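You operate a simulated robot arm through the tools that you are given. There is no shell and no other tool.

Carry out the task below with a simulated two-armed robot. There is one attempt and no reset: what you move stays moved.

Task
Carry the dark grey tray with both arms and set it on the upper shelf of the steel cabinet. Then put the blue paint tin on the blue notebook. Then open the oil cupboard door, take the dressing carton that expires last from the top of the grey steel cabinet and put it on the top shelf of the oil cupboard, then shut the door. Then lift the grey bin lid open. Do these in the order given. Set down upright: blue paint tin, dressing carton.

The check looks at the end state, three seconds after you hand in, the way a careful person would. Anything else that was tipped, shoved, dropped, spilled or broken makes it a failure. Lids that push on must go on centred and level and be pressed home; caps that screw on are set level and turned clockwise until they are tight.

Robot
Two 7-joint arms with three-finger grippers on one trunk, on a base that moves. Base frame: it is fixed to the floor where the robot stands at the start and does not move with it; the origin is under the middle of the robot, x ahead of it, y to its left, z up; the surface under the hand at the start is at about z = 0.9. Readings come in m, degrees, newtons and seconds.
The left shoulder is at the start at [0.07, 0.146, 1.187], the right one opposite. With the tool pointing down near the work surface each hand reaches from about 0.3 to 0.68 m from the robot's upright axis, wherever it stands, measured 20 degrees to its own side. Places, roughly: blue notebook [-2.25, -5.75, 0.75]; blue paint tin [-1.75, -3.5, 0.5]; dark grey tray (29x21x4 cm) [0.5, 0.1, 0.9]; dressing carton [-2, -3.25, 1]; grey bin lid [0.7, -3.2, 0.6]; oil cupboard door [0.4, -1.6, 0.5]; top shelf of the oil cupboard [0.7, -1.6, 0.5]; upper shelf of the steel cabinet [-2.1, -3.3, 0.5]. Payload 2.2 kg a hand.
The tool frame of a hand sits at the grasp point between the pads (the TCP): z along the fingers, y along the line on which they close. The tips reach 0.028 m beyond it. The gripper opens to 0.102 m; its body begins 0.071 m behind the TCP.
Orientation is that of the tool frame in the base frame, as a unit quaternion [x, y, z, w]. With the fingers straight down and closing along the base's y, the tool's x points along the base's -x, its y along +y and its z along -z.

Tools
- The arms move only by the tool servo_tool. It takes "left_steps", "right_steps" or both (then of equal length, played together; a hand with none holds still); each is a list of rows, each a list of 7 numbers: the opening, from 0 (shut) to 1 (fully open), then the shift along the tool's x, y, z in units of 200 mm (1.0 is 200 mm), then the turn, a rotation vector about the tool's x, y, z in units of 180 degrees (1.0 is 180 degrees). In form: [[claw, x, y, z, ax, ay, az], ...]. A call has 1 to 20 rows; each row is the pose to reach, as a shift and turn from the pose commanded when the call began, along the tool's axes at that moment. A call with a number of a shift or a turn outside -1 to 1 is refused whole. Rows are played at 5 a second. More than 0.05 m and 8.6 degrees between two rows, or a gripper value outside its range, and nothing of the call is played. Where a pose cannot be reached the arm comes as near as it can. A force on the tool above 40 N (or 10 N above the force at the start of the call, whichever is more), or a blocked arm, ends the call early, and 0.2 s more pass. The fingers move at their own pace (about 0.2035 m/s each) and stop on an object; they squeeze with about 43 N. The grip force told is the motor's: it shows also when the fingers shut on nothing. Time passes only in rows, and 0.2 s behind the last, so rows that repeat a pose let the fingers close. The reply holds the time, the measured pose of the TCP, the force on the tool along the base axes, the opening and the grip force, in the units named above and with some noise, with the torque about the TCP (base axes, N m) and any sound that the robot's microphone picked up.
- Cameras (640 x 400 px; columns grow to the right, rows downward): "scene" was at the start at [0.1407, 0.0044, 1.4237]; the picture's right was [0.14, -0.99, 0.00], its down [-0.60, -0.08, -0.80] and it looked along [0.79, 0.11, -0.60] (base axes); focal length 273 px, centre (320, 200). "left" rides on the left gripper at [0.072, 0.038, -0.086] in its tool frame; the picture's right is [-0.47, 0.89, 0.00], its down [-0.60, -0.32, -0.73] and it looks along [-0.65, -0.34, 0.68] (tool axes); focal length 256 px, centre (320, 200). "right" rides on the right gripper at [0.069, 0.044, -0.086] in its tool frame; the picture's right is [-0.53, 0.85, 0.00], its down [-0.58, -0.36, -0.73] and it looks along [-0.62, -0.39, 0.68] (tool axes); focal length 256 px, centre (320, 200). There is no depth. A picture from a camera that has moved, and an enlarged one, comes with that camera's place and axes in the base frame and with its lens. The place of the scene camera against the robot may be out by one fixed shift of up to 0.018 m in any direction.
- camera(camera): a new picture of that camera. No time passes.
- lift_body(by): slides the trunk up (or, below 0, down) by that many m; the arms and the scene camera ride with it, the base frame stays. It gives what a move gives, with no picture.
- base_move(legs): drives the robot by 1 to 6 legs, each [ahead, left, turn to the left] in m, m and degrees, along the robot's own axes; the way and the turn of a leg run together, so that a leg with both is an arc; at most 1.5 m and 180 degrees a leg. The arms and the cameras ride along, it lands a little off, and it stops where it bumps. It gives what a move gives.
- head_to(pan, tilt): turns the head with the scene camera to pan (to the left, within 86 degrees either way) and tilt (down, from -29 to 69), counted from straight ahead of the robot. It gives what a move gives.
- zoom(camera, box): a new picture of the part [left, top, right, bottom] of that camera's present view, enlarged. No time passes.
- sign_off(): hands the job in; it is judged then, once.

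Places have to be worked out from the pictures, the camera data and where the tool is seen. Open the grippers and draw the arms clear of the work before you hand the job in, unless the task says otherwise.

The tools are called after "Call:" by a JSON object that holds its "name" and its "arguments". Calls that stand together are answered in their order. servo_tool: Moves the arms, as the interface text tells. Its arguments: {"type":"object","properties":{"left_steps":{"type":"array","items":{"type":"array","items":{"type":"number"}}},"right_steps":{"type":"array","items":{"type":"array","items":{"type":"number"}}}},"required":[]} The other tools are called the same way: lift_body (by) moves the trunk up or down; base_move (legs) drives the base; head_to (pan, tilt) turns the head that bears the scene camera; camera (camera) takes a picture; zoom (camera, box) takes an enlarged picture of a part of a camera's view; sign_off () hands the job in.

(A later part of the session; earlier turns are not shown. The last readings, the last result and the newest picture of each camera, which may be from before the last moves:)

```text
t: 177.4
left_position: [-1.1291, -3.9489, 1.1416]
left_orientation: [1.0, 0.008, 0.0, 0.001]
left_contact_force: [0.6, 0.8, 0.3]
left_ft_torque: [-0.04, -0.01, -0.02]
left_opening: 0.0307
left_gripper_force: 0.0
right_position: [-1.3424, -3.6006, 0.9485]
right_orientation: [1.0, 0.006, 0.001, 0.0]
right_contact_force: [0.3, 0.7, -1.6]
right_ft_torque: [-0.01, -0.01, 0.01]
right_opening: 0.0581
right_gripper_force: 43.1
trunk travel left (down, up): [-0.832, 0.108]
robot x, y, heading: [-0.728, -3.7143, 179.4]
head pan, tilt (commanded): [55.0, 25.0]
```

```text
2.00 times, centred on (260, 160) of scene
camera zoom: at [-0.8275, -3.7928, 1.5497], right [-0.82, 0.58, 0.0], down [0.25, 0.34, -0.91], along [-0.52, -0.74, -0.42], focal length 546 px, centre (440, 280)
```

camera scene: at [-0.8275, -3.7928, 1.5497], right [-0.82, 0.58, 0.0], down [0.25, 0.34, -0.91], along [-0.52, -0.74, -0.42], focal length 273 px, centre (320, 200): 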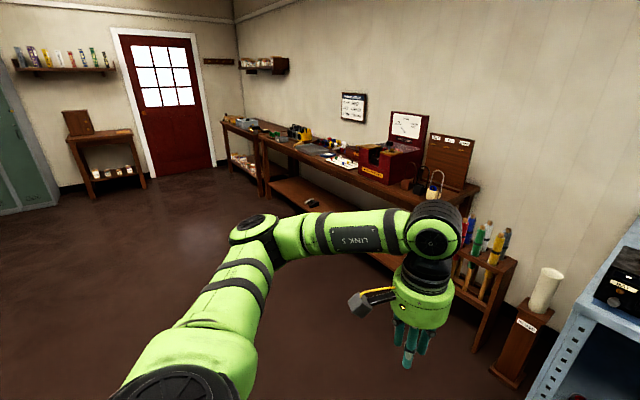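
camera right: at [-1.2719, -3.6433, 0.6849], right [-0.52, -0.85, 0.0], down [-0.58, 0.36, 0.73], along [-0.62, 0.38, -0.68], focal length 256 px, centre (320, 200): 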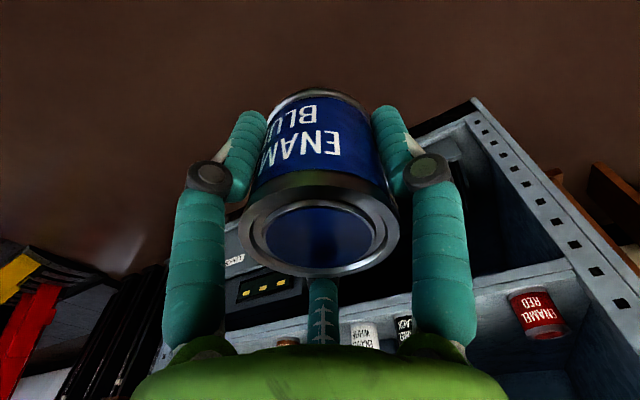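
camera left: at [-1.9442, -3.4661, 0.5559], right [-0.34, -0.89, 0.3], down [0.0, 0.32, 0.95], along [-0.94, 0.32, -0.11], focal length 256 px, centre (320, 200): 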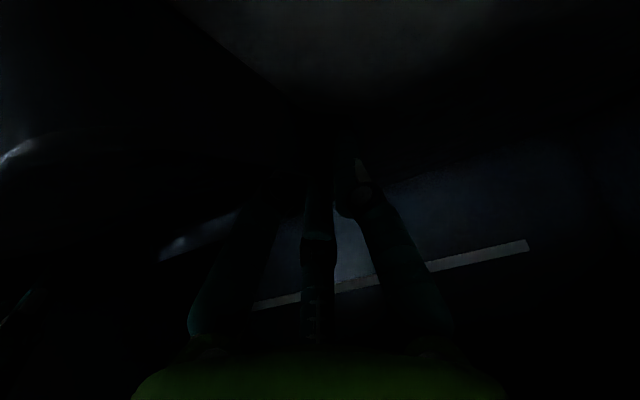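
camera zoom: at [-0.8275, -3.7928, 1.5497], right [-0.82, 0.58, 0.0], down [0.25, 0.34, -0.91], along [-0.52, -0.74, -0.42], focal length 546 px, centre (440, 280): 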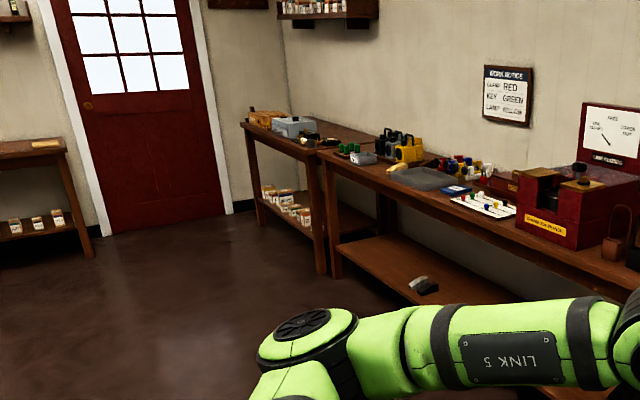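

The blue notebook lies near the front of the long desk. I strafe 1.95 m left along the open floor, then look at it from the front.

Call:
{"name": "base_move", "arguments": {"legs": [[0, 1.5, 0], [0, 0.45, 0.5]]}}

Call:
{"name": "head_to", "arguments": {"pan": 0, "tilt": 25}}

Call:
{"name": "camera", "arguments": {"camera": "scene"}}

Call:
{"name": "zoom", "arguments": {"camera": "scene", "box": [200, 100, 480, 275]}}

```text
t: 187.2
left_position: [-1.138, -5.9015, 1.1427]
left_orientation: [1.0, 0.013, 0.0, 0.002]
left_contact_force: [0.0, 0.1, 0.0]
left_ft_torque: [0.02, 0.0, -0.02]
left_opening: 0.0307
left_gripper_force: 0.0
right_position: [-1.3549, -5.5554, 0.9479]
right_orientation: [1.0, 0.01, 0.0, -0.001]
right_contact_force: [-0.2, -0.2, -2.0]
right_ft_torque: [-0.03, 0.0, 0.0]
right_opening: 0.0585
right_gripper_force: 43.2
trunk travel left (down, up): [-0.832, 0.108]
robot x, y, heading: [-0.7413, -5.6598, -179.9]
head pan, tilt (commanded): [55.0, 25.0]
```

```text
t: 188.4
left_position: [-1.1375, -5.9032, 1.1415]
left_orientation: [1.0, 0.013, -0.002, 0.001]
left_contact_force: [0.2, 0.0, -0.7]
left_ft_torque: [0.04, 0.03, 0.0]
left_opening: 0.0307
left_gripper_force: 0.0
right_position: [-1.3549, -5.5568, 0.9484]
right_orientation: [1.0, 0.01, 0.0, -0.001]
right_contact_force: [0.2, -0.1, -1.9]
right_ft_torque: [-0.03, 0.0, 0.01]
right_opening: 0.0584
right_gripper_force: 42.9
trunk travel left (down, up): [-0.832, 0.108]
robot x, y, heading: [-0.7411, -5.6661, -179.7]
head pan, tilt (commanded): [0.0, 25.0]
```

```text
taken
camera scene: at [-0.8774, -5.6687, 1.5497], right [0.0, 1.0, 0.0], down [0.42, 0.0, -0.91], along [-0.91, 0.0, -0.42], focal length 273 px, centre (320, 200)
```

scene: 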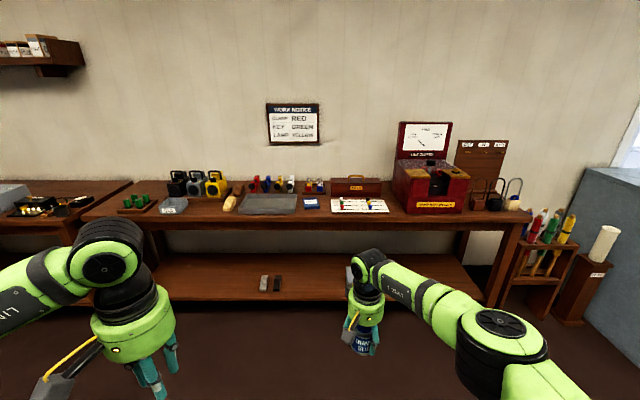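

```text
2.29 times, centred on (340, 188) of scene
camera zoom: at [-0.8774, -5.6687, 1.5497], right [0.0, 1.0, 0.0], down [0.42, 0.0, -0.91], along [-0.91, 0.0, -0.42], focal length 624 px, centre (274, 229)
```

zoom: 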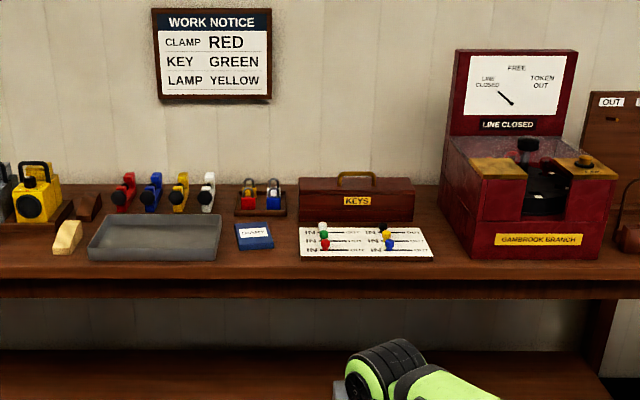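

The notebook (blue, white label) lies between a grey tray and a white IN/OUT board. I raise the trunk, shift 0.165 m left and go 0.6 m closer, keeping the tin above everything.

Call:
{"name": "lift_body", "arguments": {"by": 0.1}}

Call:
{"name": "base_move", "arguments": {"legs": [[0, 0.165, 0], [0.6, 0, 0]]}}

Call:
{"name": "head_to", "arguments": {"pan": 0, "tilt": 40}}

Call:
{"name": "camera", "arguments": {"camera": "scene"}}

Call:
{"name": "camera", "arguments": {"camera": "right"}}

```text
t: 189.7
left_position: [-1.1382, -5.9004, 1.241]
left_orientation: [1.0, 0.013, 0.0, 0.001]
left_contact_force: [-0.1, -0.5, 0.0]
left_ft_torque: [-0.05, 0.01, -0.01]
left_opening: 0.0304
left_gripper_force: 0.1
right_position: [-1.3541, -5.556, 1.0487]
right_orientation: [1.0, 0.011, 0.001, -0.001]
right_contact_force: [-0.1, 0.1, -2.8]
right_ft_torque: [-0.03, 0.0, -0.01]
right_opening: 0.0585
right_gripper_force: 43.4
trunk travel left (down, up): [-0.932, 0.008]
robot x, y, heading: [-0.7407, -5.6583, -179.8]
head pan, tilt (commanded): [0.0, 25.0]
```

```text
t: 194.2
left_position: [-1.735, -6.0742, 1.2426]
left_orientation: [1.0, 0.019, -0.001, 0.001]
left_contact_force: [0.6, -1.1, -0.3]
left_ft_torque: [-0.03, 0.04, 0.02]
left_opening: 0.0304
left_gripper_force: 0.1
right_position: [-1.9547, -5.7309, 1.0496]
right_orientation: [1.0, 0.016, 0.0, 0.0]
right_contact_force: [0.2, 0.2, -2.6]
right_ft_torque: [-0.01, 0.05, -0.01]
right_opening: 0.0582
right_gripper_force: 42.9
trunk travel left (down, up): [-0.932, 0.008]
robot x, y, heading: [-1.3418, -5.8313, -179.5]
head pan, tilt (commanded): [0.0, 25.0]
```

```text
t: 194.9
left_position: [-1.7357, -6.0743, 1.2418]
left_orientation: [1.0, 0.017, -0.001, 0.0]
left_contact_force: [0.1, 0.2, -0.3]
left_ft_torque: [-0.02, -0.03, 0.0]
left_opening: 0.0308
left_gripper_force: 0.1
right_position: [-1.9556, -5.7307, 1.0475]
right_orientation: [1.0, 0.016, 0.001, -0.002]
right_contact_force: [-0.1, -1.1, -1.7]
right_ft_torque: [0.0, -0.02, 0.0]
right_opening: 0.0582
right_gripper_force: 43.1
trunk travel left (down, up): [-0.932, 0.008]
robot x, y, heading: [-1.343, -5.8281, -179.3]
head pan, tilt (commanded): [0.0, 40.0]
```

```text
taken
camera scene: at [-1.4709, -5.8387, 1.6264], right [-0.01, 1.0, 0.0], down [0.64, 0.01, -0.77], along [-0.77, -0.01, -0.64], focal length 273 px, centre (320, 200)
```

scene: 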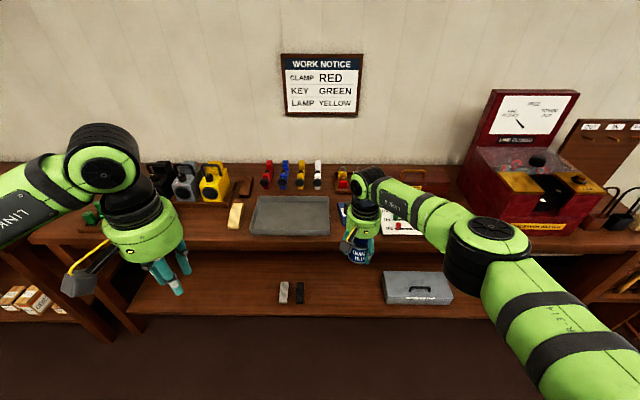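

```text
taken
camera right: at [-1.8849, -5.7724, 1.1344], right [-0.51, -0.86, 0.0], down [-0.59, 0.35, 0.73], along [-0.63, 0.37, -0.68], focal length 256 px, centre (320, 200)
```

right: 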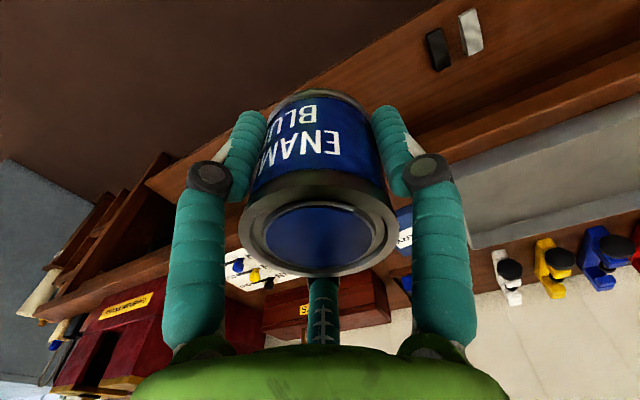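

The left wrist camera points right toward the notebook, so I use it for a clean look.

Call:
{"name": "camera", "arguments": {"camera": "left"}}

Call:
{"name": "zoom", "arguments": {"camera": "scene", "box": [240, 160, 440, 285]}}

```text
taken
camera left: at [-1.6619, -6.1109, 1.3282], right [-0.43, -0.9, 0.0], down [-0.62, 0.3, 0.73], along [-0.66, 0.32, -0.68], focal length 256 px, centre (320, 200)
```

left: 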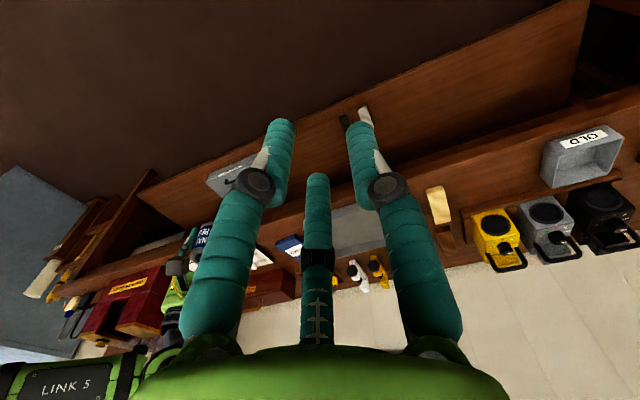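

```text
3.20 times, centred on (340, 222) of scene
camera zoom: at [-1.4709, -5.8387, 1.6264], right [-0.01, 1.0, 0.0], down [0.64, 0.01, -0.77], along [-0.77, -0.01, -0.64], focal length 873 px, centre (256, 128)
```

zoom: 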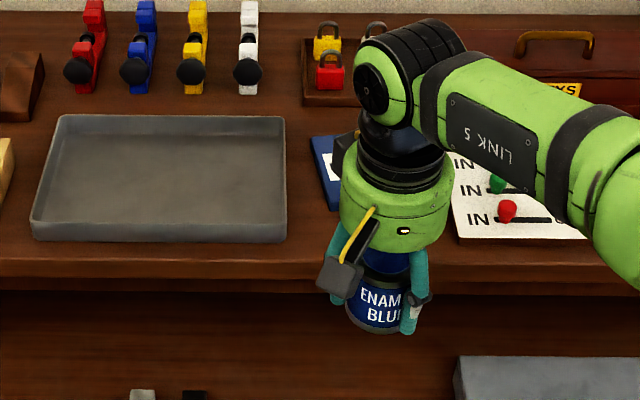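

The arm hides the notebook in the head view. I sidestep 0.16 m right to uncover it for both the head and right wrist cameras.

Call:
{"name": "base_move", "arguments": {"legs": [[0, -0.16, 0]]}}

Call:
{"name": "zoom", "arguments": {"camera": "scene", "box": [200, 160, 400, 285]}}

Call:
{"name": "camera", "arguments": {"camera": "right"}}

Call:
{"name": "zoom", "arguments": {"camera": "right", "box": [440, 140, 640, 265]}}

```text
t: 196.4
left_position: [-1.7384, -5.9205, 1.2416]
left_orientation: [1.0, 0.019, 0.001, -0.001]
left_contact_force: [0.2, -0.4, 0.5]
left_ft_torque: [0.03, -0.03, 0.0]
left_opening: 0.0306
left_gripper_force: 0.1
right_position: [-1.9579, -5.5782, 1.049]
right_orientation: [1.0, 0.016, 0.0, -0.002]
right_contact_force: [0.3, -0.8, -1.4]
right_ft_torque: [0.04, 0.0, -0.01]
right_opening: 0.0585
right_gripper_force: 42.8
trunk travel left (down, up): [-0.932, 0.008]
robot x, y, heading: [-1.3395, -5.6708, -179.1]
head pan, tilt (commanded): [0.0, 40.0]
```

```text
3.20 times, centred on (300, 222) of scene
camera zoom: at [-1.4728, -5.6853, 1.6263], right [-0.02, 1.0, 0.0], down [0.64, 0.01, -0.77], along [-0.77, -0.01, -0.64], focal length 873 px, centre (384, 128)
```

zoom: 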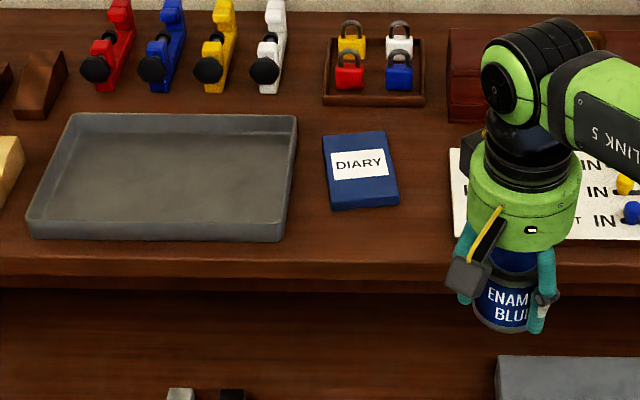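

```text
taken
camera right: at [-1.887, -5.6189, 1.1348], right [-0.51, -0.86, 0.0], down [-0.59, 0.34, 0.73], along [-0.63, 0.37, -0.68], focal length 256 px, centre (320, 200)
```

right: 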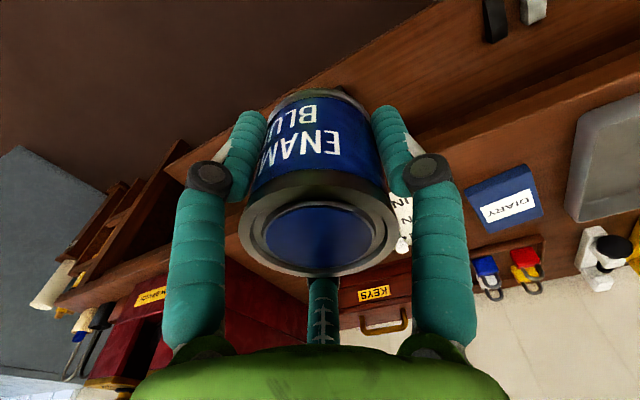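

```text
3.20 times, centred on (540, 202) of right
camera zoom: at [-1.887, -5.6189, 1.1348], right [-0.51, -0.86, 0.0], down [-0.59, 0.34, 0.73], along [-0.63, 0.37, -0.68], focal length 819 px, centre (-384, 192)
```

zoom: 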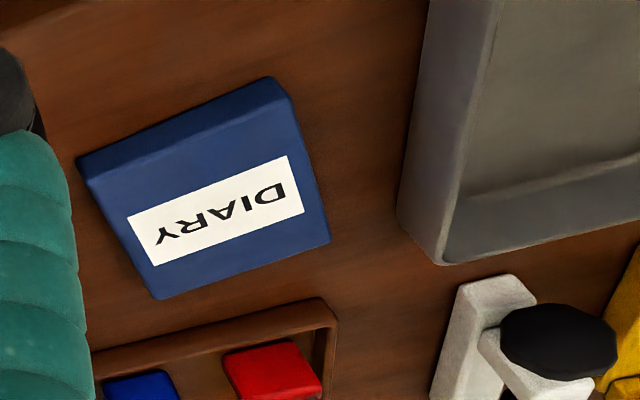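

The notebook is clearly seen. I lower the trunk 0.1 m (the hand is still in front of the desk edge) for parallax from the right wrist camera.

Call:
{"name": "lift_body", "arguments": {"by": -0.1}}

Call:
{"name": "zoom", "arguments": {"camera": "right", "box": [440, 140, 640, 265]}}

Call:
{"name": "camera", "arguments": {"camera": "right"}}

```text
t: 197.7
left_position: [-1.7381, -5.9167, 1.1414]
left_orientation: [1.0, 0.019, 0.0, 0.001]
left_contact_force: [0.0, 0.3, 0.0]
left_ft_torque: [0.02, 0.01, 0.01]
left_opening: 0.0305
left_gripper_force: 0.1
right_position: [-1.9581, -5.5753, 0.9488]
right_orientation: [1.0, 0.016, -0.001, -0.001]
right_contact_force: [0.4, -0.5, -2.0]
right_ft_torque: [0.02, 0.0, 0.02]
right_opening: 0.0581
right_gripper_force: 43.2
trunk travel left (down, up): [-0.832, 0.108]
robot x, y, heading: [-1.3423, -5.6707, -179.1]
head pan, tilt (commanded): [0.0, 40.0]
```

```text
3.20 times, centred on (540, 202) of right
camera zoom: at [-1.8868, -5.6156, 1.0348], right [-0.51, -0.86, 0.0], down [-0.59, 0.34, 0.73], along [-0.63, 0.37, -0.68], focal length 819 px, centre (-384, 192)
```

zoom: 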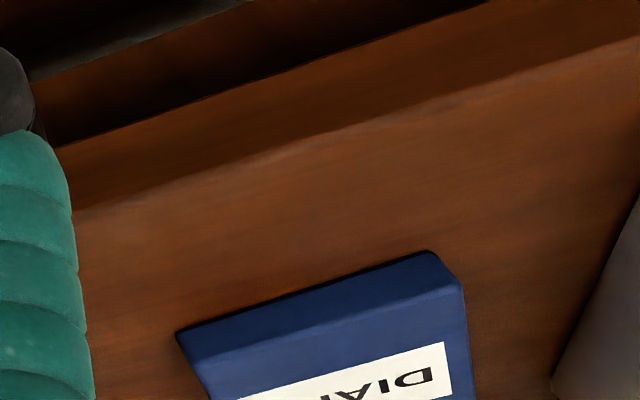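

```text
taken
camera right: at [-1.8868, -5.6156, 1.0348], right [-0.51, -0.86, 0.0], down [-0.59, 0.34, 0.73], along [-0.63, 0.37, -0.68], focal length 256 px, centre (320, 200)
```

right: 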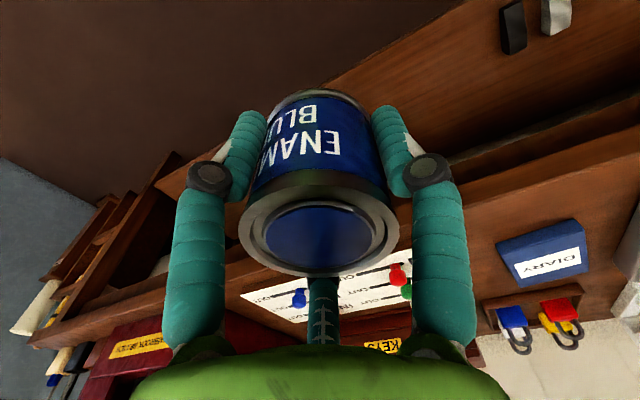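

Parallax gives the notebook centre at (−2.303, −5.722) with its top at z≈0.863, 8.5×12 cm. I straighten the heading and shift left so the tin is in line, still in front of the desk.

Call:
{"name": "base_move", "arguments": {"legs": [[0, 0.156, -0.9]]}}

Call:
{"name": "lift_body", "arguments": {"by": 0.03}}

```text
t: 199.1
left_position: [-1.74, -6.0617, 1.1431]
left_orientation: [1.0, 0.009, 0.0, 0.002]
left_contact_force: [0.4, 0.4, -0.3]
left_ft_torque: [-0.01, -0.02, 0.0]
left_opening: 0.0307
left_gripper_force: 0.0
right_position: [-1.9553, -5.7153, 0.9476]
right_orientation: [1.0, 0.008, 0.0, 0.0]
right_contact_force: [-0.5, 0.0, -2.3]
right_ft_torque: [-0.04, -0.04, -0.03]
right_opening: 0.0584
right_gripper_force: 43.1
trunk travel left (down, up): [-0.832, 0.108]
robot x, y, heading: [-1.3385, -5.8243, 179.7]
head pan, tilt (commanded): [0.0, 40.0]
```

```text
t: 199.8
left_position: [-1.74, -6.0646, 1.1711]
left_orientation: [1.0, 0.009, 0.0, 0.0]
left_contact_force: [0.1, -1.2, 0.3]
left_ft_torque: [-0.03, -0.03, -0.03]
left_opening: 0.0304
left_gripper_force: 0.0
right_position: [-1.9547, -5.7185, 0.978]
right_orientation: [1.0, 0.007, 0.002, -0.001]
right_contact_force: [0.5, -0.5, -2.8]
right_ft_torque: [0.01, 0.04, 0.01]
right_opening: 0.0581
right_gripper_force: 43.3
trunk travel left (down, up): [-0.862, 0.078]
robot x, y, heading: [-1.3423, -5.8227, 180.2]
head pan, tilt (commanded): [0.0, 40.0]
```

The hand is at y≈−5.717, in line with the notebook. I roll forward 0.345 m with the tin bottom about 8 cm above the notebook.

Call:
{"name": "base_move", "arguments": {"legs": [[0.345, 0, 0]]}}

Call:
{"name": "camera", "arguments": {"camera": "right"}}

Call:
{"name": "camera", "arguments": {"camera": "scene"}}

Call:
{"name": "camera", "arguments": {"camera": "left"}}

```text
t: 202.1
left_position: [-2.0804, -6.0657, 1.1725]
left_orientation: [1.0, 0.013, -0.001, 0.001]
left_contact_force: [0.2, 0.0, 0.1]
left_ft_torque: [0.04, 0.02, 0.03]
left_opening: 0.0306
left_gripper_force: 0.1
right_position: [-2.2975, -5.72, 0.9782]
right_orientation: [1.0, 0.009, 0.0, -0.001]
right_contact_force: [0.4, -0.9, -2.2]
right_ft_torque: [0.0, 0.02, 0.0]
right_opening: 0.0582
right_gripper_force: 43.4
trunk travel left (down, up): [-0.862, 0.078]
robot x, y, heading: [-1.6872, -5.8263, -179.5]
head pan, tilt (commanded): [0.0, 40.0]
```

```text
taken
camera right: at [-2.2267, -5.7619, 1.0656], right [-0.52, -0.86, 0.0], down [-0.58, 0.35, 0.73], along [-0.63, 0.38, -0.68], focal length 256 px, centre (320, 200)
```

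right: 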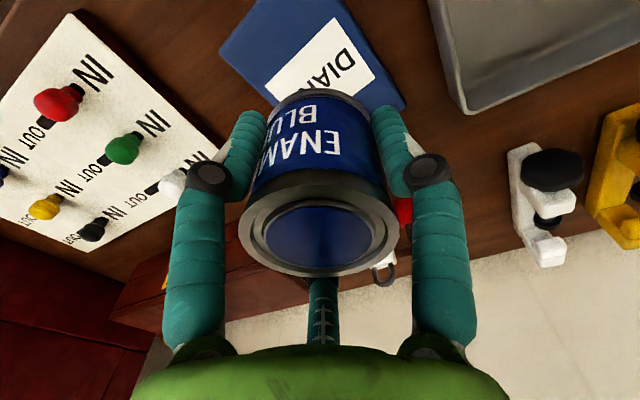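

```text
taken
camera scene: at [-1.8123, -5.8326, 1.5566], right [0.0, 1.0, 0.0], down [0.64, 0.0, -0.77], along [-0.77, 0.0, -0.64], focal length 273 px, centre (320, 200)
```

scene: 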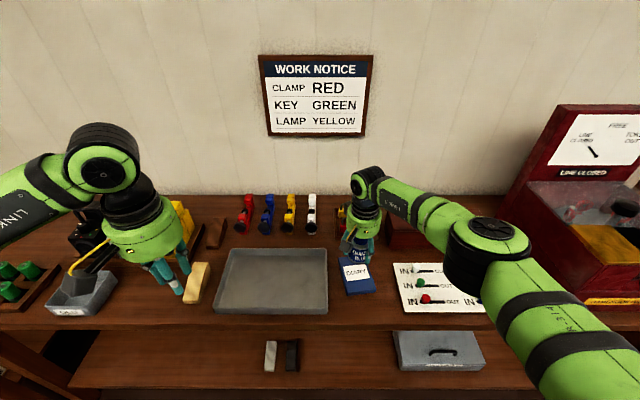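

```text
taken
camera left: at [-2.007, -6.1028, 1.259], right [-0.44, -0.9, 0.0], down [-0.61, 0.3, 0.73], along [-0.66, 0.32, -0.68], focal length 256 px, centre (320, 200)
```

left: 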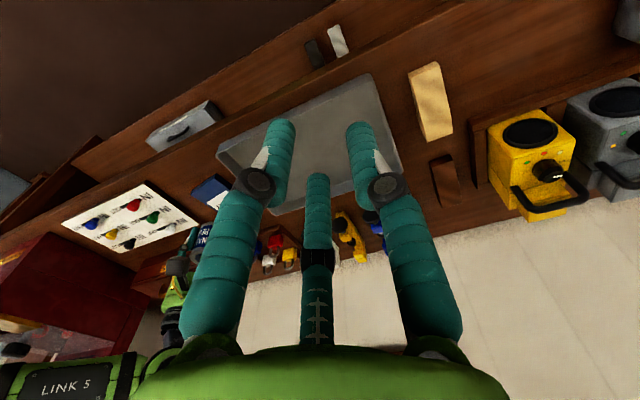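

The wrist view matches: the tin is over the notebook's centre within a few millimetres. I lower 7 cm with the trunk, then in small steps until I feel contact.

Call:
{"name": "lift_body", "arguments": {"by": -0.07}}

Call:
{"name": "camera", "arguments": {"camera": "right"}}

Call:
{"name": "zoom", "arguments": {"camera": "scene", "box": [260, 200, 460, 325]}}

```text
t: 203.2
left_position: [-2.0827, -6.0661, 1.1034]
left_orientation: [1.0, 0.012, 0.0, 0.001]
left_contact_force: [0.3, -0.4, 0.1]
left_ft_torque: [-0.04, 0.02, 0.02]
left_opening: 0.0307
left_gripper_force: 0.1
right_position: [-2.2986, -5.7196, 0.9093]
right_orientation: [1.0, 0.01, 0.0, -0.001]
right_contact_force: [-0.5, -0.4, -1.9]
right_ft_torque: [-0.02, 0.03, 0.0]
right_opening: 0.0583
right_gripper_force: 43.1
trunk travel left (down, up): [-0.792, 0.148]
robot x, y, heading: [-1.6841, -5.8257, -180.1]
head pan, tilt (commanded): [0.0, 40.0]
```

```text
taken
camera right: at [-2.2279, -5.7619, 0.9949], right [-0.52, -0.86, 0.0], down [-0.58, 0.35, 0.73], along [-0.63, 0.38, -0.68], focal length 256 px, centre (320, 200)
```

right: 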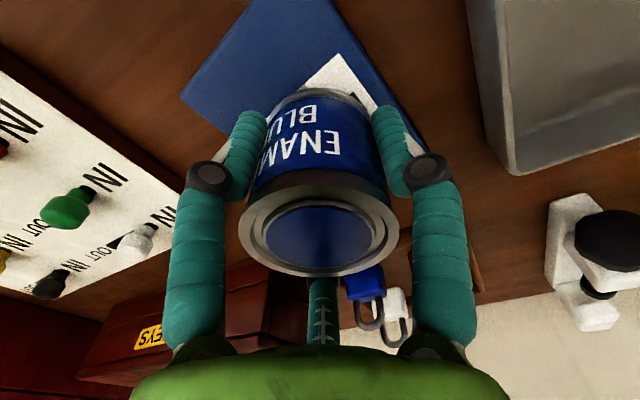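

```text
3.20 times, centred on (360, 262) of scene
camera zoom: at [-1.8141, -5.8327, 1.4864], right [0.0, 1.0, 0.0], down [0.64, 0.0, -0.77], along [-0.77, 0.0, -0.64], focal length 873 px, centre (192, 0)
```

zoom: 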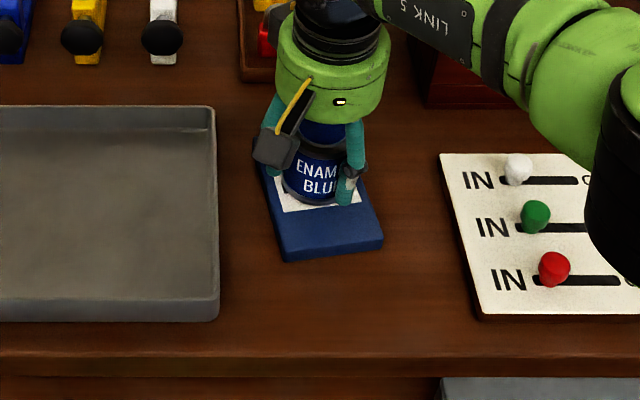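

The tin is over the notebook and about 12–15 mm above it. I lower in small steps until contact.

Call:
{"name": "lift_body", "arguments": {"by": -0.01}}

Call:
{"name": "lift_body", "arguments": {"by": -0.003}}

Call:
{"name": "lift_body", "arguments": {"by": -0.003}}

```text
t: 203.8
left_position: [-2.0814, -6.0665, 1.0927]
left_orientation: [1.0, 0.012, 0.0, 0.001]
left_contact_force: [0.1, -0.3, 0.7]
left_ft_torque: [0.01, -0.02, 0.01]
left_opening: 0.0307
left_gripper_force: 0.1
right_position: [-2.299, -5.719, 0.9034]
right_orientation: [1.0, 0.009, -0.003, 0.0]
right_contact_force: [-0.5, 1.9, 17.0]
right_ft_torque: [0.18, -0.41, 0.02]
right_opening: 0.0582
right_gripper_force: 42.8
trunk travel left (down, up): [-0.782, 0.158]
robot x, y, heading: [-1.6849, -5.8224, -179.8]
head pan, tilt (commanded): [0.0, 40.0]
```

```text
t: 204.3
left_position: [-2.0792, -6.0657, 1.0911]
left_orientation: [1.0, 0.012, -0.002, 0.0]
left_contact_force: [0.3, -0.2, -0.6]
left_ft_torque: [0.04, 0.02, -0.01]
left_opening: 0.0307
left_gripper_force: 0.1
right_position: [-2.298, -5.7194, 0.9022]
right_orientation: [1.0, 0.009, -0.005, -0.001]
right_contact_force: [-3.7, 2.5, 30.2]
right_ft_torque: [0.2, -0.21, -0.03]
right_opening: 0.0588
right_gripper_force: 43.8
trunk travel left (down, up): [-0.779, 0.161]
robot x, y, heading: [-1.6869, -5.8265, -179.7]
head pan, tilt (commanded): [0.0, 40.0]
```

```text
t: 204.8
left_position: [-2.0785, -6.066, 1.0878]
left_orientation: [1.0, 0.012, -0.002, 0.0]
left_contact_force: [0.2, 0.0, -0.1]
left_ft_torque: [0.0, -0.01, -0.01]
left_opening: 0.0306
left_gripper_force: 0.0
right_position: [-2.298, -5.7205, 0.9009]
right_orientation: [1.0, 0.009, -0.006, 0.0]
right_contact_force: [-3.7, 2.6, 34.4]
right_ft_torque: [0.04, 0.25, -0.03]
right_opening: 0.0583
right_gripper_force: 42.8
trunk travel left (down, up): [-0.776, 0.164]
robot x, y, heading: [-1.6835, -5.8241, -180.0]
head pan, tilt (commanded): [0.0, 40.0]
```

Contact was reached at the first step, so the tin is now pressed on the notebook. I relieve the pressure by 8 mm, then open the fingers gently.

Call:
{"name": "lift_body", "arguments": {"by": 0.009}}

Call:
{"name": "servo_tool", "arguments": {"right_steps": [[0.62, 0, 0, 0, 0, 0, 0], [0.66, 0, 0, 0, 0, 0, 0], [0.7, 0, 0, 0, 0, 0, 0], [0.76, 0, 0, 0, 0, 0, 0], [0.8, 0, 0, 0, 0, 0, 0], [0.8, 0, 0, 0, 0, 0, 0]]}}

Call:
{"name": "camera", "arguments": {"camera": "right"}}

```text
t: 205.4
left_position: [-2.0822, -6.0656, 1.0951]
left_orientation: [1.0, 0.012, 0.0, 0.001]
left_contact_force: [0.2, 0.1, -1.3]
left_ft_torque: [-0.01, 0.03, -0.03]
left_opening: 0.0307
left_gripper_force: 0.0
right_position: [-2.2964, -5.7201, 0.9023]
right_orientation: [1.0, 0.01, 0.001, -0.001]
right_contact_force: [-2.7, 0.0, 6.4]
right_ft_torque: [-0.07, 0.35, -0.04]
right_opening: 0.0584
right_gripper_force: 43.1
trunk travel left (down, up): [-0.785, 0.155]
robot x, y, heading: [-1.6858, -5.8251, -179.7]
head pan, tilt (commanded): [0.0, 40.0]
```

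```text
t: 206.8
left_position: [-2.083, -6.066, 1.0934]
left_orientation: [1.0, 0.012, 0.0, 0.001]
left_contact_force: [-0.2, -0.4, -0.2]
left_ft_torque: [0.03, 0.0, 0.0]
left_opening: 0.0303
left_gripper_force: 0.1
right_position: [-2.2983, -5.7207, 0.9012]
right_orientation: [1.0, 0.01, 0.001, -0.001]
right_contact_force: [-0.6, -0.3, -0.4]
right_ft_torque: [0.02, -0.03, -0.04]
right_opening: 0.0815
right_gripper_force: 0.0
trunk travel left (down, up): [-0.785, 0.155]
robot x, y, heading: [-1.6844, -5.8223, -180.2]
head pan, tilt (commanded): [0.0, 40.0]
```

```text
taken
camera right: at [-2.2282, -5.7619, 0.9878], right [-0.52, -0.86, 0.0], down [-0.58, 0.35, 0.73], along [-0.62, 0.38, -0.68], focal length 256 px, centre (320, 200)
```

right: 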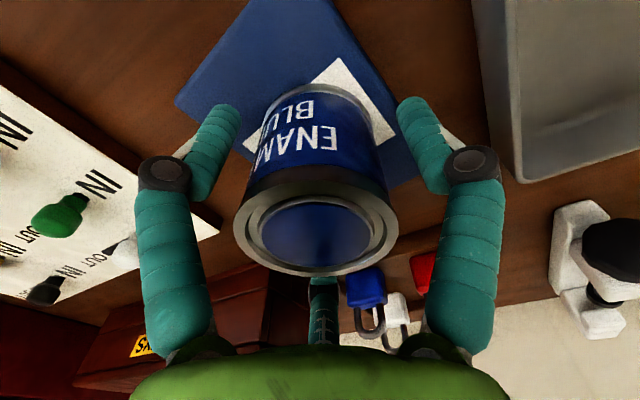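

The fingers are clear of the tin, which stands on the notebook. I raise the trunk 14 cm and check from above.

Call:
{"name": "lift_body", "arguments": {"by": 0.14}}

Call:
{"name": "camera", "arguments": {"camera": "right"}}

Call:
{"name": "base_move", "arguments": {"legs": [[-0.45, 0, 0]]}}

Call:
{"name": "zoom", "arguments": {"camera": "scene", "box": [220, 120, 460, 270]}}

```text
t: 208.4
left_position: [-2.0821, -6.0654, 1.235]
left_orientation: [1.0, 0.012, 0.0, 0.001]
left_contact_force: [0.3, -0.2, -1.5]
left_ft_torque: [0.06, -0.02, -0.02]
left_opening: 0.0306
left_gripper_force: 0.1
right_position: [-2.2981, -5.719, 1.0416]
right_orientation: [1.0, 0.01, 0.001, -0.001]
right_contact_force: [0.6, -0.2, 0.0]
right_ft_torque: [0.01, -0.02, -0.01]
right_opening: 0.0814
right_gripper_force: 0.0
trunk travel left (down, up): [-0.925, 0.015]
robot x, y, heading: [-1.6831, -5.8275, -180.1]
head pan, tilt (commanded): [0.0, 40.0]
```

```text
taken
camera right: at [-2.2281, -5.762, 1.1276], right [-0.52, -0.86, 0.0], down [-0.58, 0.35, 0.73], along [-0.62, 0.38, -0.68], focal length 256 px, centre (320, 200)
```

right: 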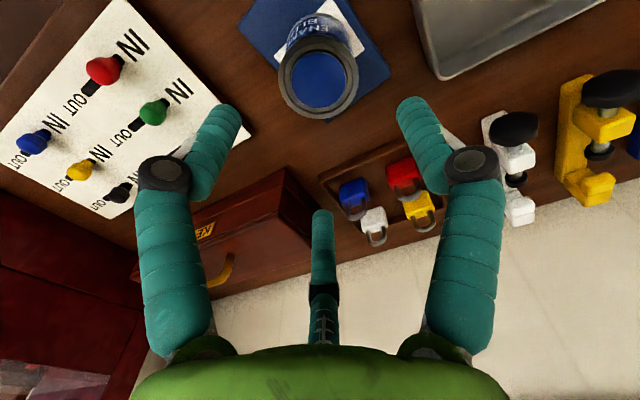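

```text
t: 211.2
left_position: [-1.636, -6.0658, 1.2348]
left_orientation: [1.0, 0.014, 0.0, 0.0]
left_contact_force: [-0.9, 0.1, 0.4]
left_ft_torque: [-0.02, -0.01, -0.01]
left_opening: 0.0305
left_gripper_force: 0.0
right_position: [-1.8532, -5.72, 1.0409]
right_orientation: [1.0, 0.012, 0.003, 0.0]
right_contact_force: [0.2, -0.2, 0.1]
right_ft_torque: [0.04, -0.02, 0.0]
right_opening: 0.0818
right_gripper_force: 0.0
trunk travel left (down, up): [-0.925, 0.015]
robot x, y, heading: [-1.2368, -5.824, -179.6]
head pan, tilt (commanded): [0.0, 40.0]
```

```text
2.67 times, centred on (340, 195) of scene
camera zoom: at [-1.3697, -5.8315, 1.6191], right [-0.01, 1.0, 0.0], down [0.64, 0.0, -0.76], along [-0.76, 0.0, -0.64], focal length 728 px, centre (267, 213)
```

zoom: 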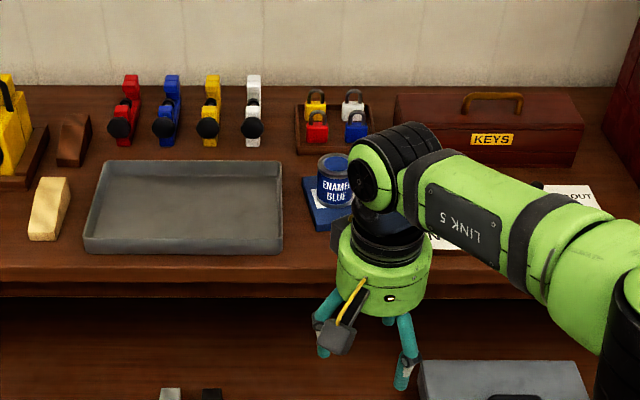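

The tin stands upright on the notebook. Next comes the oil cupboard; on the way I'll stop abreast of the cabinet to read the cartons.

Call:
{"name": "base_move", "arguments": {"legs": [[-0.55, 0, 0], [0, 0, -90], [1.5, 0, 0], [1.0, 0, 0]]}}

Call:
{"name": "head_to", "arguments": {"pan": 85, "tilt": 20}}

Call:
{"name": "camera", "arguments": {"camera": "scene"}}

```text
t: 229.9
left_position: [-0.8693, -2.9391, 1.2353]
left_orientation: [-0.705, 0.709, 0.0, -0.001]
left_contact_force: [-0.7, -0.2, 0.9]
left_ft_torque: [-0.02, -0.04, 0.0]
left_opening: 0.0306
left_gripper_force: 0.0
right_position: [-0.5168, -2.7321, 1.042]
right_orientation: [-0.704, 0.711, 0.0, 0.001]
right_contact_force: [0.2, 0.7, 0.3]
right_ft_torque: [-0.01, 0.0, -0.01]
right_opening: 0.0815
right_gripper_force: 0.0
trunk travel left (down, up): [-0.925, 0.015]
robot x, y, heading: [-0.6401, -3.3412, 88.6]
head pan, tilt (commanded): [0.0, 40.0]
```

```text
t: 231.5
left_position: [-0.869, -2.938, 1.2335]
left_orientation: [-0.706, 0.708, 0.001, 0.0]
left_contact_force: [0.0, 0.2, -0.7]
left_ft_torque: [-0.02, -0.01, -0.01]
left_opening: 0.0306
left_gripper_force: 0.0
right_position: [-0.5166, -2.7302, 1.0415]
right_orientation: [-0.704, 0.711, -0.001, 0.0]
right_contact_force: [0.3, -0.2, -0.5]
right_ft_torque: [0.01, 0.02, -0.01]
right_opening: 0.0816
right_gripper_force: 0.0
trunk travel left (down, up): [-0.925, 0.015]
robot x, y, heading: [-0.6404, -3.3398, 88.6]
head pan, tilt (commanded): [85.0, 20.0]
```

```text
taken
camera scene: at [-0.7254, -3.2883, 1.6508], right [0.11, 0.99, 0.0], down [0.34, -0.04, -0.94], along [-0.93, 0.11, -0.34], focal length 273 px, centre (320, 200)
```

scene: 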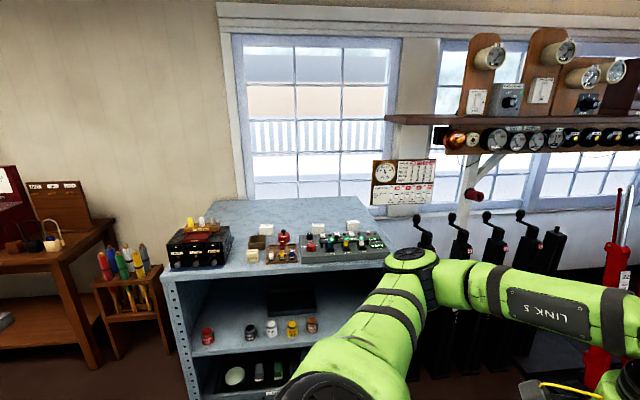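

I zoom in on the three white cartons behind the clutter.

Call:
{"name": "zoom", "arguments": {"camera": "scene", "box": [250, 215, 300, 246]}}

Call:
{"name": "zoom", "arguments": {"camera": "scene", "box": [290, 210, 390, 272]}}

Call:
{"name": "zoom", "arguments": {"camera": "scene", "box": [160, 195, 400, 345]}}

```text
12.80 times, centred on (275, 230) of scene
camera zoom: at [-0.7254, -3.2883, 1.6508], right [0.11, 0.99, 0.0], down [0.34, -0.04, -0.94], along [-0.93, 0.11, -0.34], focal length 3494 px, centre (896, -190)
```

zoom: 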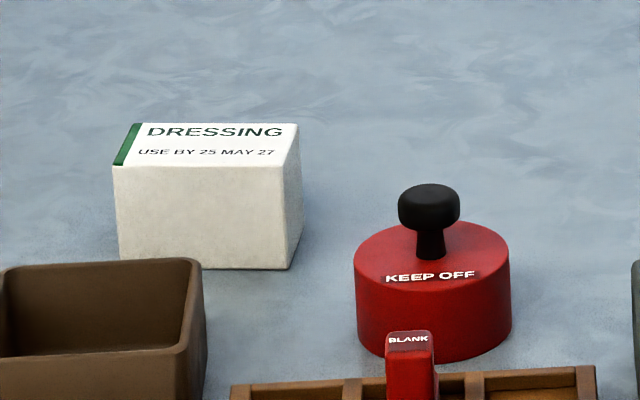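

```text
6.40 times, centred on (340, 241) of scene
camera zoom: at [-0.7254, -3.2883, 1.6508], right [0.11, 0.99, 0.0], down [0.34, -0.04, -0.94], along [-0.93, 0.11, -0.34], focal length 1747 px, centre (192, -62)
```

zoom: 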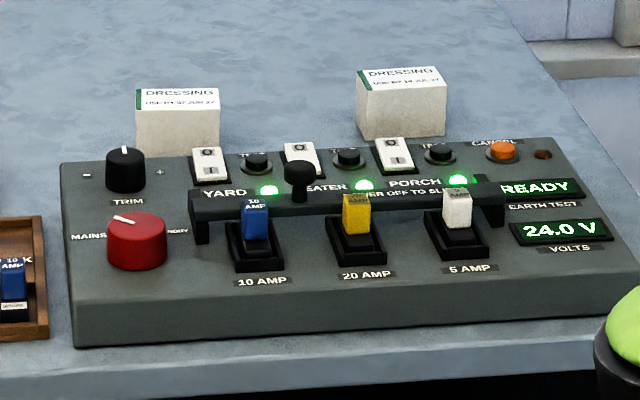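

```text
2.67 times, centred on (280, 270) of scene
camera zoom: at [-0.7254, -3.2883, 1.6508], right [0.11, 0.99, 0.0], down [0.34, -0.04, -0.94], along [-0.93, 0.11, -0.34], focal length 728 px, centre (427, 13)
```

zoom: 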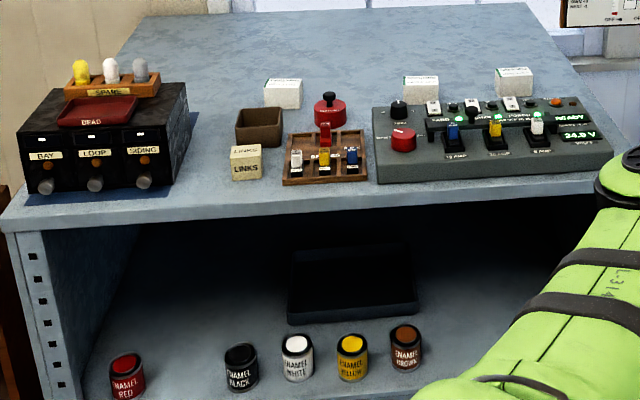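

The first reads "USE BY 25 MAY 27"; I zoom harder on the other two.

Call:
{"name": "zoom", "arguments": {"camera": "scene", "box": [308, 220, 328, 232]}}

Call:
{"name": "zoom", "arguments": {"camera": "scene", "box": [343, 217, 363, 229]}}

Call:
{"name": "zoom", "arguments": {"camera": "scene", "box": [256, 221, 276, 233]}}

```text
16.00 times, centred on (318, 226) of scene
camera zoom: at [-0.7254, -3.2883, 1.6508], right [0.11, 0.99, 0.0], down [0.34, -0.04, -0.94], along [-0.93, 0.11, -0.34], focal length 4367 px, centre (352, -216)
```

zoom: 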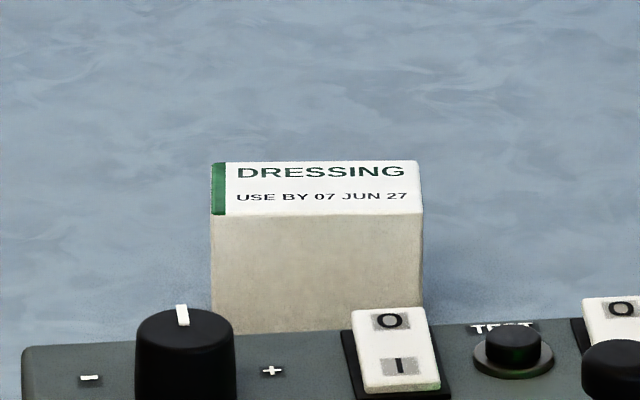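

```text
16.00 times, centred on (353, 223) of scene
camera zoom: at [-0.7254, -3.2883, 1.6508], right [0.11, 0.99, 0.0], down [0.34, -0.04, -0.94], along [-0.93, 0.11, -0.34], focal length 4367 px, centre (-208, -168)
```

zoom: 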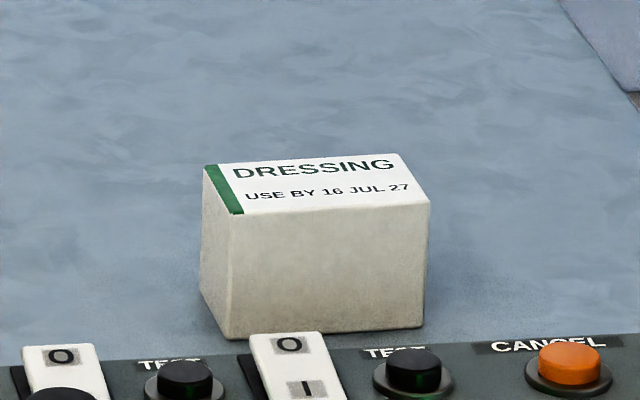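

```text
16.00 times, centred on (266, 227) of scene
camera zoom: at [-0.7254, -3.2883, 1.6508], right [0.11, 0.99, 0.0], down [0.34, -0.04, -0.94], along [-0.93, 0.11, -0.34], focal length 4367 px, centre (1184, -232)
```

zoom: 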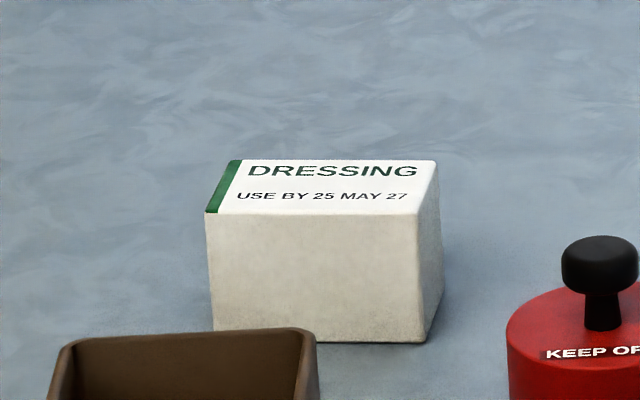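

The dates are 25 May 27, 07 Jun 27 and 16 Jul 27, so the rightmost carton (behind the console's right end) expires last. Now I sidestep away from the levers and drive up to the oil cupboard.

Call:
{"name": "base_move", "arguments": {"legs": [[0, -0.3, 0], [1.5, 0, 0], [0.1, 0, 0], [0, 0, -88.6]]}}

Call:
{"name": "head_to", "arguments": {"pan": 0, "tilt": 45}}

Call:
{"name": "camera", "arguments": {"camera": "scene"}}

```text
t: 245.1
left_position: [0.0964, -1.5051, 1.2353]
left_orientation: [-0.014, 1.0, 0.001, 0.0]
left_contact_force: [-1.0, 0.3, -0.1]
left_ft_torque: [-0.01, 0.03, 0.0]
left_opening: 0.0307
left_gripper_force: 0.0
right_position: [0.3121, -1.8508, 1.0426]
right_orientation: [-0.013, 1.0, -0.001, -0.001]
right_contact_force: [0.6, -0.6, -0.2]
right_ft_torque: [-0.03, 0.01, 0.01]
right_opening: 0.0818
right_gripper_force: 0.1
trunk travel left (down, up): [-0.925, 0.015]
robot x, y, heading: [-0.2953, -1.7465, 0.4]
head pan, tilt (commanded): [85.0, 20.0]
```

```text
t: 246.7
left_position: [0.0958, -1.5058, 1.2346]
left_orientation: [-0.014, 1.0, 0.0, 0.0]
left_contact_force: [0.7, -0.8, -0.1]
left_ft_torque: [0.0, 0.0, 0.01]
left_opening: 0.0309
left_gripper_force: 0.0
right_position: [0.3141, -1.8511, 1.0423]
right_orientation: [-0.012, 1.0, -0.001, -0.001]
right_contact_force: [0.0, -0.7, 0.0]
right_ft_torque: [0.03, -0.02, 0.01]
right_opening: 0.0817
right_gripper_force: 0.0
trunk travel left (down, up): [-0.925, 0.015]
robot x, y, heading: [-0.3008, -1.7436, 0.5]
head pan, tilt (commanded): [0.0, 45.0]
```

```text
taken
camera scene: at [-0.1651, -1.7556, 1.6122], right [0.01, -1.0, 0.0], down [-0.71, -0.01, -0.71], along [0.71, 0.01, -0.71], focal length 273 px, centre (320, 200)
```

scene: 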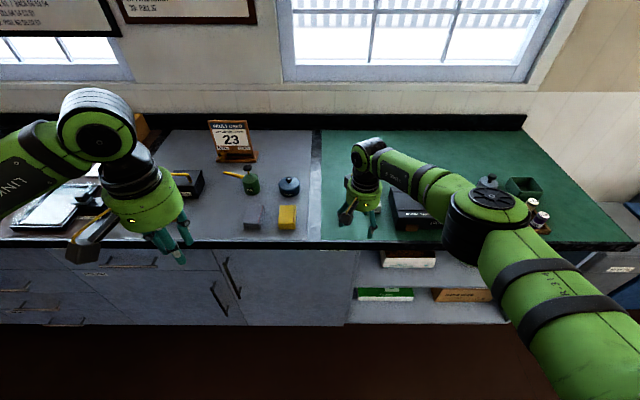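

The cupboard fronts with vertical handles are just below the bench edge. I back off 0.3 m and lower the trunk for a frontal look.

Call:
{"name": "base_move", "arguments": {"legs": [[-0.3, 0, 0]]}}

Call:
{"name": "lift_body", "arguments": {"by": -0.4}}

Call:
{"name": "head_to", "arguments": {"pan": 0, "tilt": 30}}

Call:
{"name": "camera", "arguments": {"camera": "scene"}}

Call:
{"name": "zoom", "arguments": {"camera": "scene", "box": [120, 150, 440, 350]}}

```text
t: 248.8
left_position: [-0.2046, -1.5085, 1.2352]
left_orientation: [-0.015, 1.0, 0.001, -0.001]
left_contact_force: [1.0, 0.1, 0.3]
left_ft_torque: [-0.01, 0.01, -0.02]
left_opening: 0.0302
left_gripper_force: 0.0
right_position: [0.0118, -1.8534, 1.0414]
right_orientation: [-0.012, 1.0, -0.001, -0.002]
right_contact_force: [-0.7, 0.9, -0.6]
right_ft_torque: [0.01, 0.02, 0.0]
right_opening: 0.0817
right_gripper_force: 0.0
trunk travel left (down, up): [-0.925, 0.015]
robot x, y, heading: [-0.6054, -1.7504, 0.7]
head pan, tilt (commanded): [0.0, 45.0]
```

```text
t: 252.6
left_position: [-0.2087, -1.5079, 0.8346]
left_orientation: [-0.015, 1.0, 0.001, 0.0]
left_contact_force: [-0.2, -0.5, 0.0]
left_ft_torque: [0.01, 0.02, 0.01]
left_opening: 0.0306
left_gripper_force: 0.0
right_position: [0.0106, -1.8523, 0.642]
right_orientation: [-0.012, 1.0, -0.001, 0.0]
right_contact_force: [0.3, 0.1, 0.2]
right_ft_torque: [0.02, -0.02, 0.0]
right_opening: 0.0818
right_gripper_force: 0.1
trunk travel left (down, up): [-0.525, 0.415]
robot x, y, heading: [-0.6022, -1.7532, 0.3]
head pan, tilt (commanded): [0.0, 45.0]
```

```text
t: 253.4
left_position: [-0.2089, -1.5076, 0.8348]
left_orientation: [-0.015, 1.0, 0.001, 0.0]
left_contact_force: [0.4, 0.2, -1.2]
left_ft_torque: [-0.02, 0.0, 0.05]
left_opening: 0.0307
left_gripper_force: 0.1
right_position: [0.0104, -1.853, 0.6427]
right_orientation: [-0.012, 1.0, -0.001, 0.0]
right_contact_force: [-0.8, 0.6, 0.3]
right_ft_torque: [0.0, -0.01, -0.01]
right_opening: 0.0817
right_gripper_force: 0.1
trunk travel left (down, up): [-0.525, 0.415]
robot x, y, heading: [-0.6058, -1.7527, 0.4]
head pan, tilt (commanded): [0.0, 30.0]
```

```text
taken
camera scene: at [-0.4598, -1.7577, 1.2347], right [0.01, -1.0, 0.0], down [-0.5, 0.0, -0.87], along [0.87, 0.01, -0.5], focal length 273 px, centre (320, 200)
```

scene: 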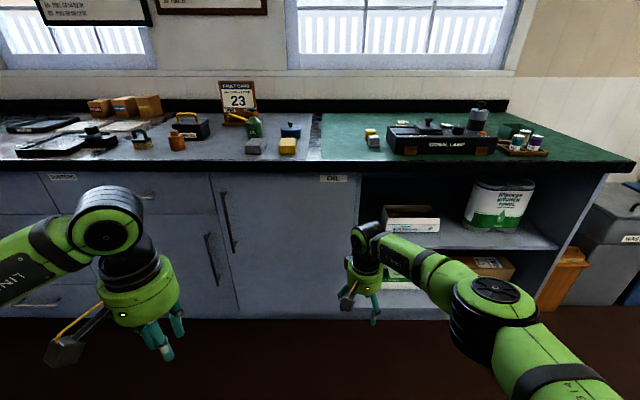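

```text
2.00 times, centred on (280, 250) of scene
camera zoom: at [-0.4598, -1.7577, 1.2347], right [0.01, -1.0, 0.0], down [-0.5, 0.0, -0.87], along [0.87, 0.01, -0.5], focal length 546 px, centre (400, 100)
```

zoom: 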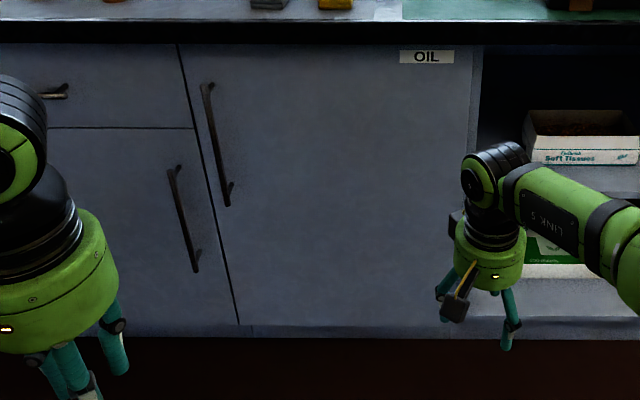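

Now the layout is clear: the OIL door has its vertical bar handle at its left edge and hinges on the right (y≈−1.88). I turn the right hand to point straight ahead so it can take the bar, moving left in the meantime.

Call:
{"name": "servo_tool", "arguments": {"right_steps": [[0.8, 0, 0, 0, 0, -0.042, 0], [0.8, 0, 0, 0, 0, -0.083, 0], [0.8, 0, 0, 0, 0, -0.125, 0], [0.8, 0, 0, 0, 0, -0.167, 0], [0.8, 0, 0, 0, 0, -0.208, 0], [0.8, 0, 0, 0, 0, -0.25, 0], [0.8, 0, 0, 0, 0, -0.292, 0], [0.8, 0, 0, 0, 0, -0.333, 0], [0.8, 0, 0, 0, 0, -0.375, 0], [0.8, 0, 0, 0, 0, -0.417, 0], [0.8, 0, 0, 0, 0, -0.458, 0], [0.8, 0, 0, 0, 0, -0.5, 0], [0.8, 0, 0, 0, 0, -0.5, 0]]}}

Call:
{"name": "base_move", "arguments": {"legs": [[0, 0.27, 0]]}}

Call:
{"name": "camera", "arguments": {"camera": "right"}}

Call:
{"name": "camera", "arguments": {"camera": "scene"}}

```text
t: 256.2
left_position: [-0.2089, -1.508, 0.834]
left_orientation: [-0.015, 1.0, 0.001, 0.0]
left_contact_force: [0.1, 0.0, 0.4]
left_ft_torque: [0.0, -0.02, -0.05]
left_opening: 0.0308
left_gripper_force: 0.1
right_position: [-0.0117, -1.7413, 0.7426]
right_orientation: [0.016, 0.726, -0.018, 0.688]
right_contact_force: [0.2, 1.2, 0.1]
right_ft_torque: [0.02, 0.03, 0.04]
right_opening: 0.0817
right_gripper_force: 0.1
right hand out of reach, approached as far as the arm can: row 8, 9, 10, 11, 12, 13
trunk travel left (down, up): [-0.525, 0.415]
robot x, y, heading: [-0.6078, -1.7528, 0.2]
head pan, tilt (commanded): [0.0, 30.0]
```

```text
t: 258.1
left_position: [-0.2089, -1.2412, 0.8347]
left_orientation: [-0.014, 1.0, 0.0, 0.0]
left_contact_force: [0.1, 0.8, -0.9]
left_ft_torque: [0.01, 0.01, 0.0]
left_opening: 0.0308
left_gripper_force: 0.0
right_position: [-0.0148, -1.4746, 0.7414]
right_orientation: [0.017, 0.727, -0.019, 0.687]
right_contact_force: [0.0, 0.2, -1.4]
right_ft_torque: [-0.03, -0.02, -0.01]
right_opening: 0.0816
right_gripper_force: 0.1
trunk travel left (down, up): [-0.525, 0.415]
robot x, y, heading: [-0.607, -1.4826, 0.4]
head pan, tilt (commanded): [0.0, 30.0]
```

```text
taken
camera right: at [-0.1014, -1.4269, 0.6767], right [0.07, 0.85, 0.53], down [-0.71, -0.33, 0.62], along [0.7, -0.42, 0.58], focal length 256 px, centre (320, 200)
```

right: 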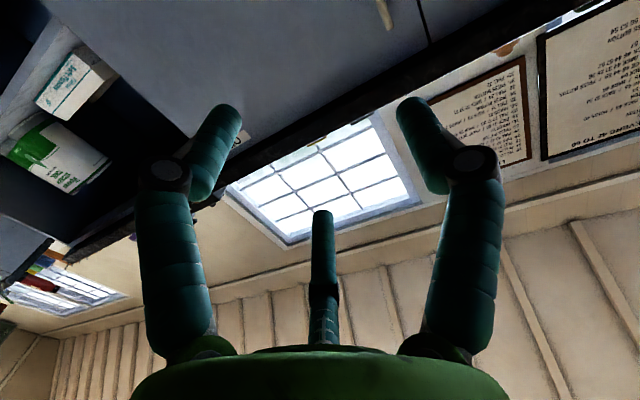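

```text
taken
camera scene: at [-0.4616, -1.4905, 1.2348], right [0.01, -1.0, 0.0], down [-0.5, 0.0, -0.87], along [0.87, 0.0, -0.5], focal length 273 px, centre (320, 200)
```

scene: 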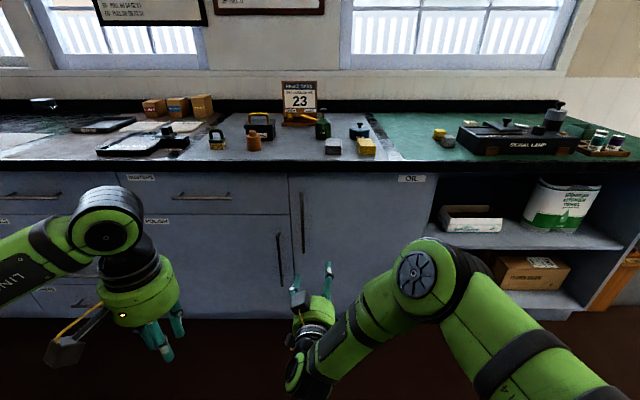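

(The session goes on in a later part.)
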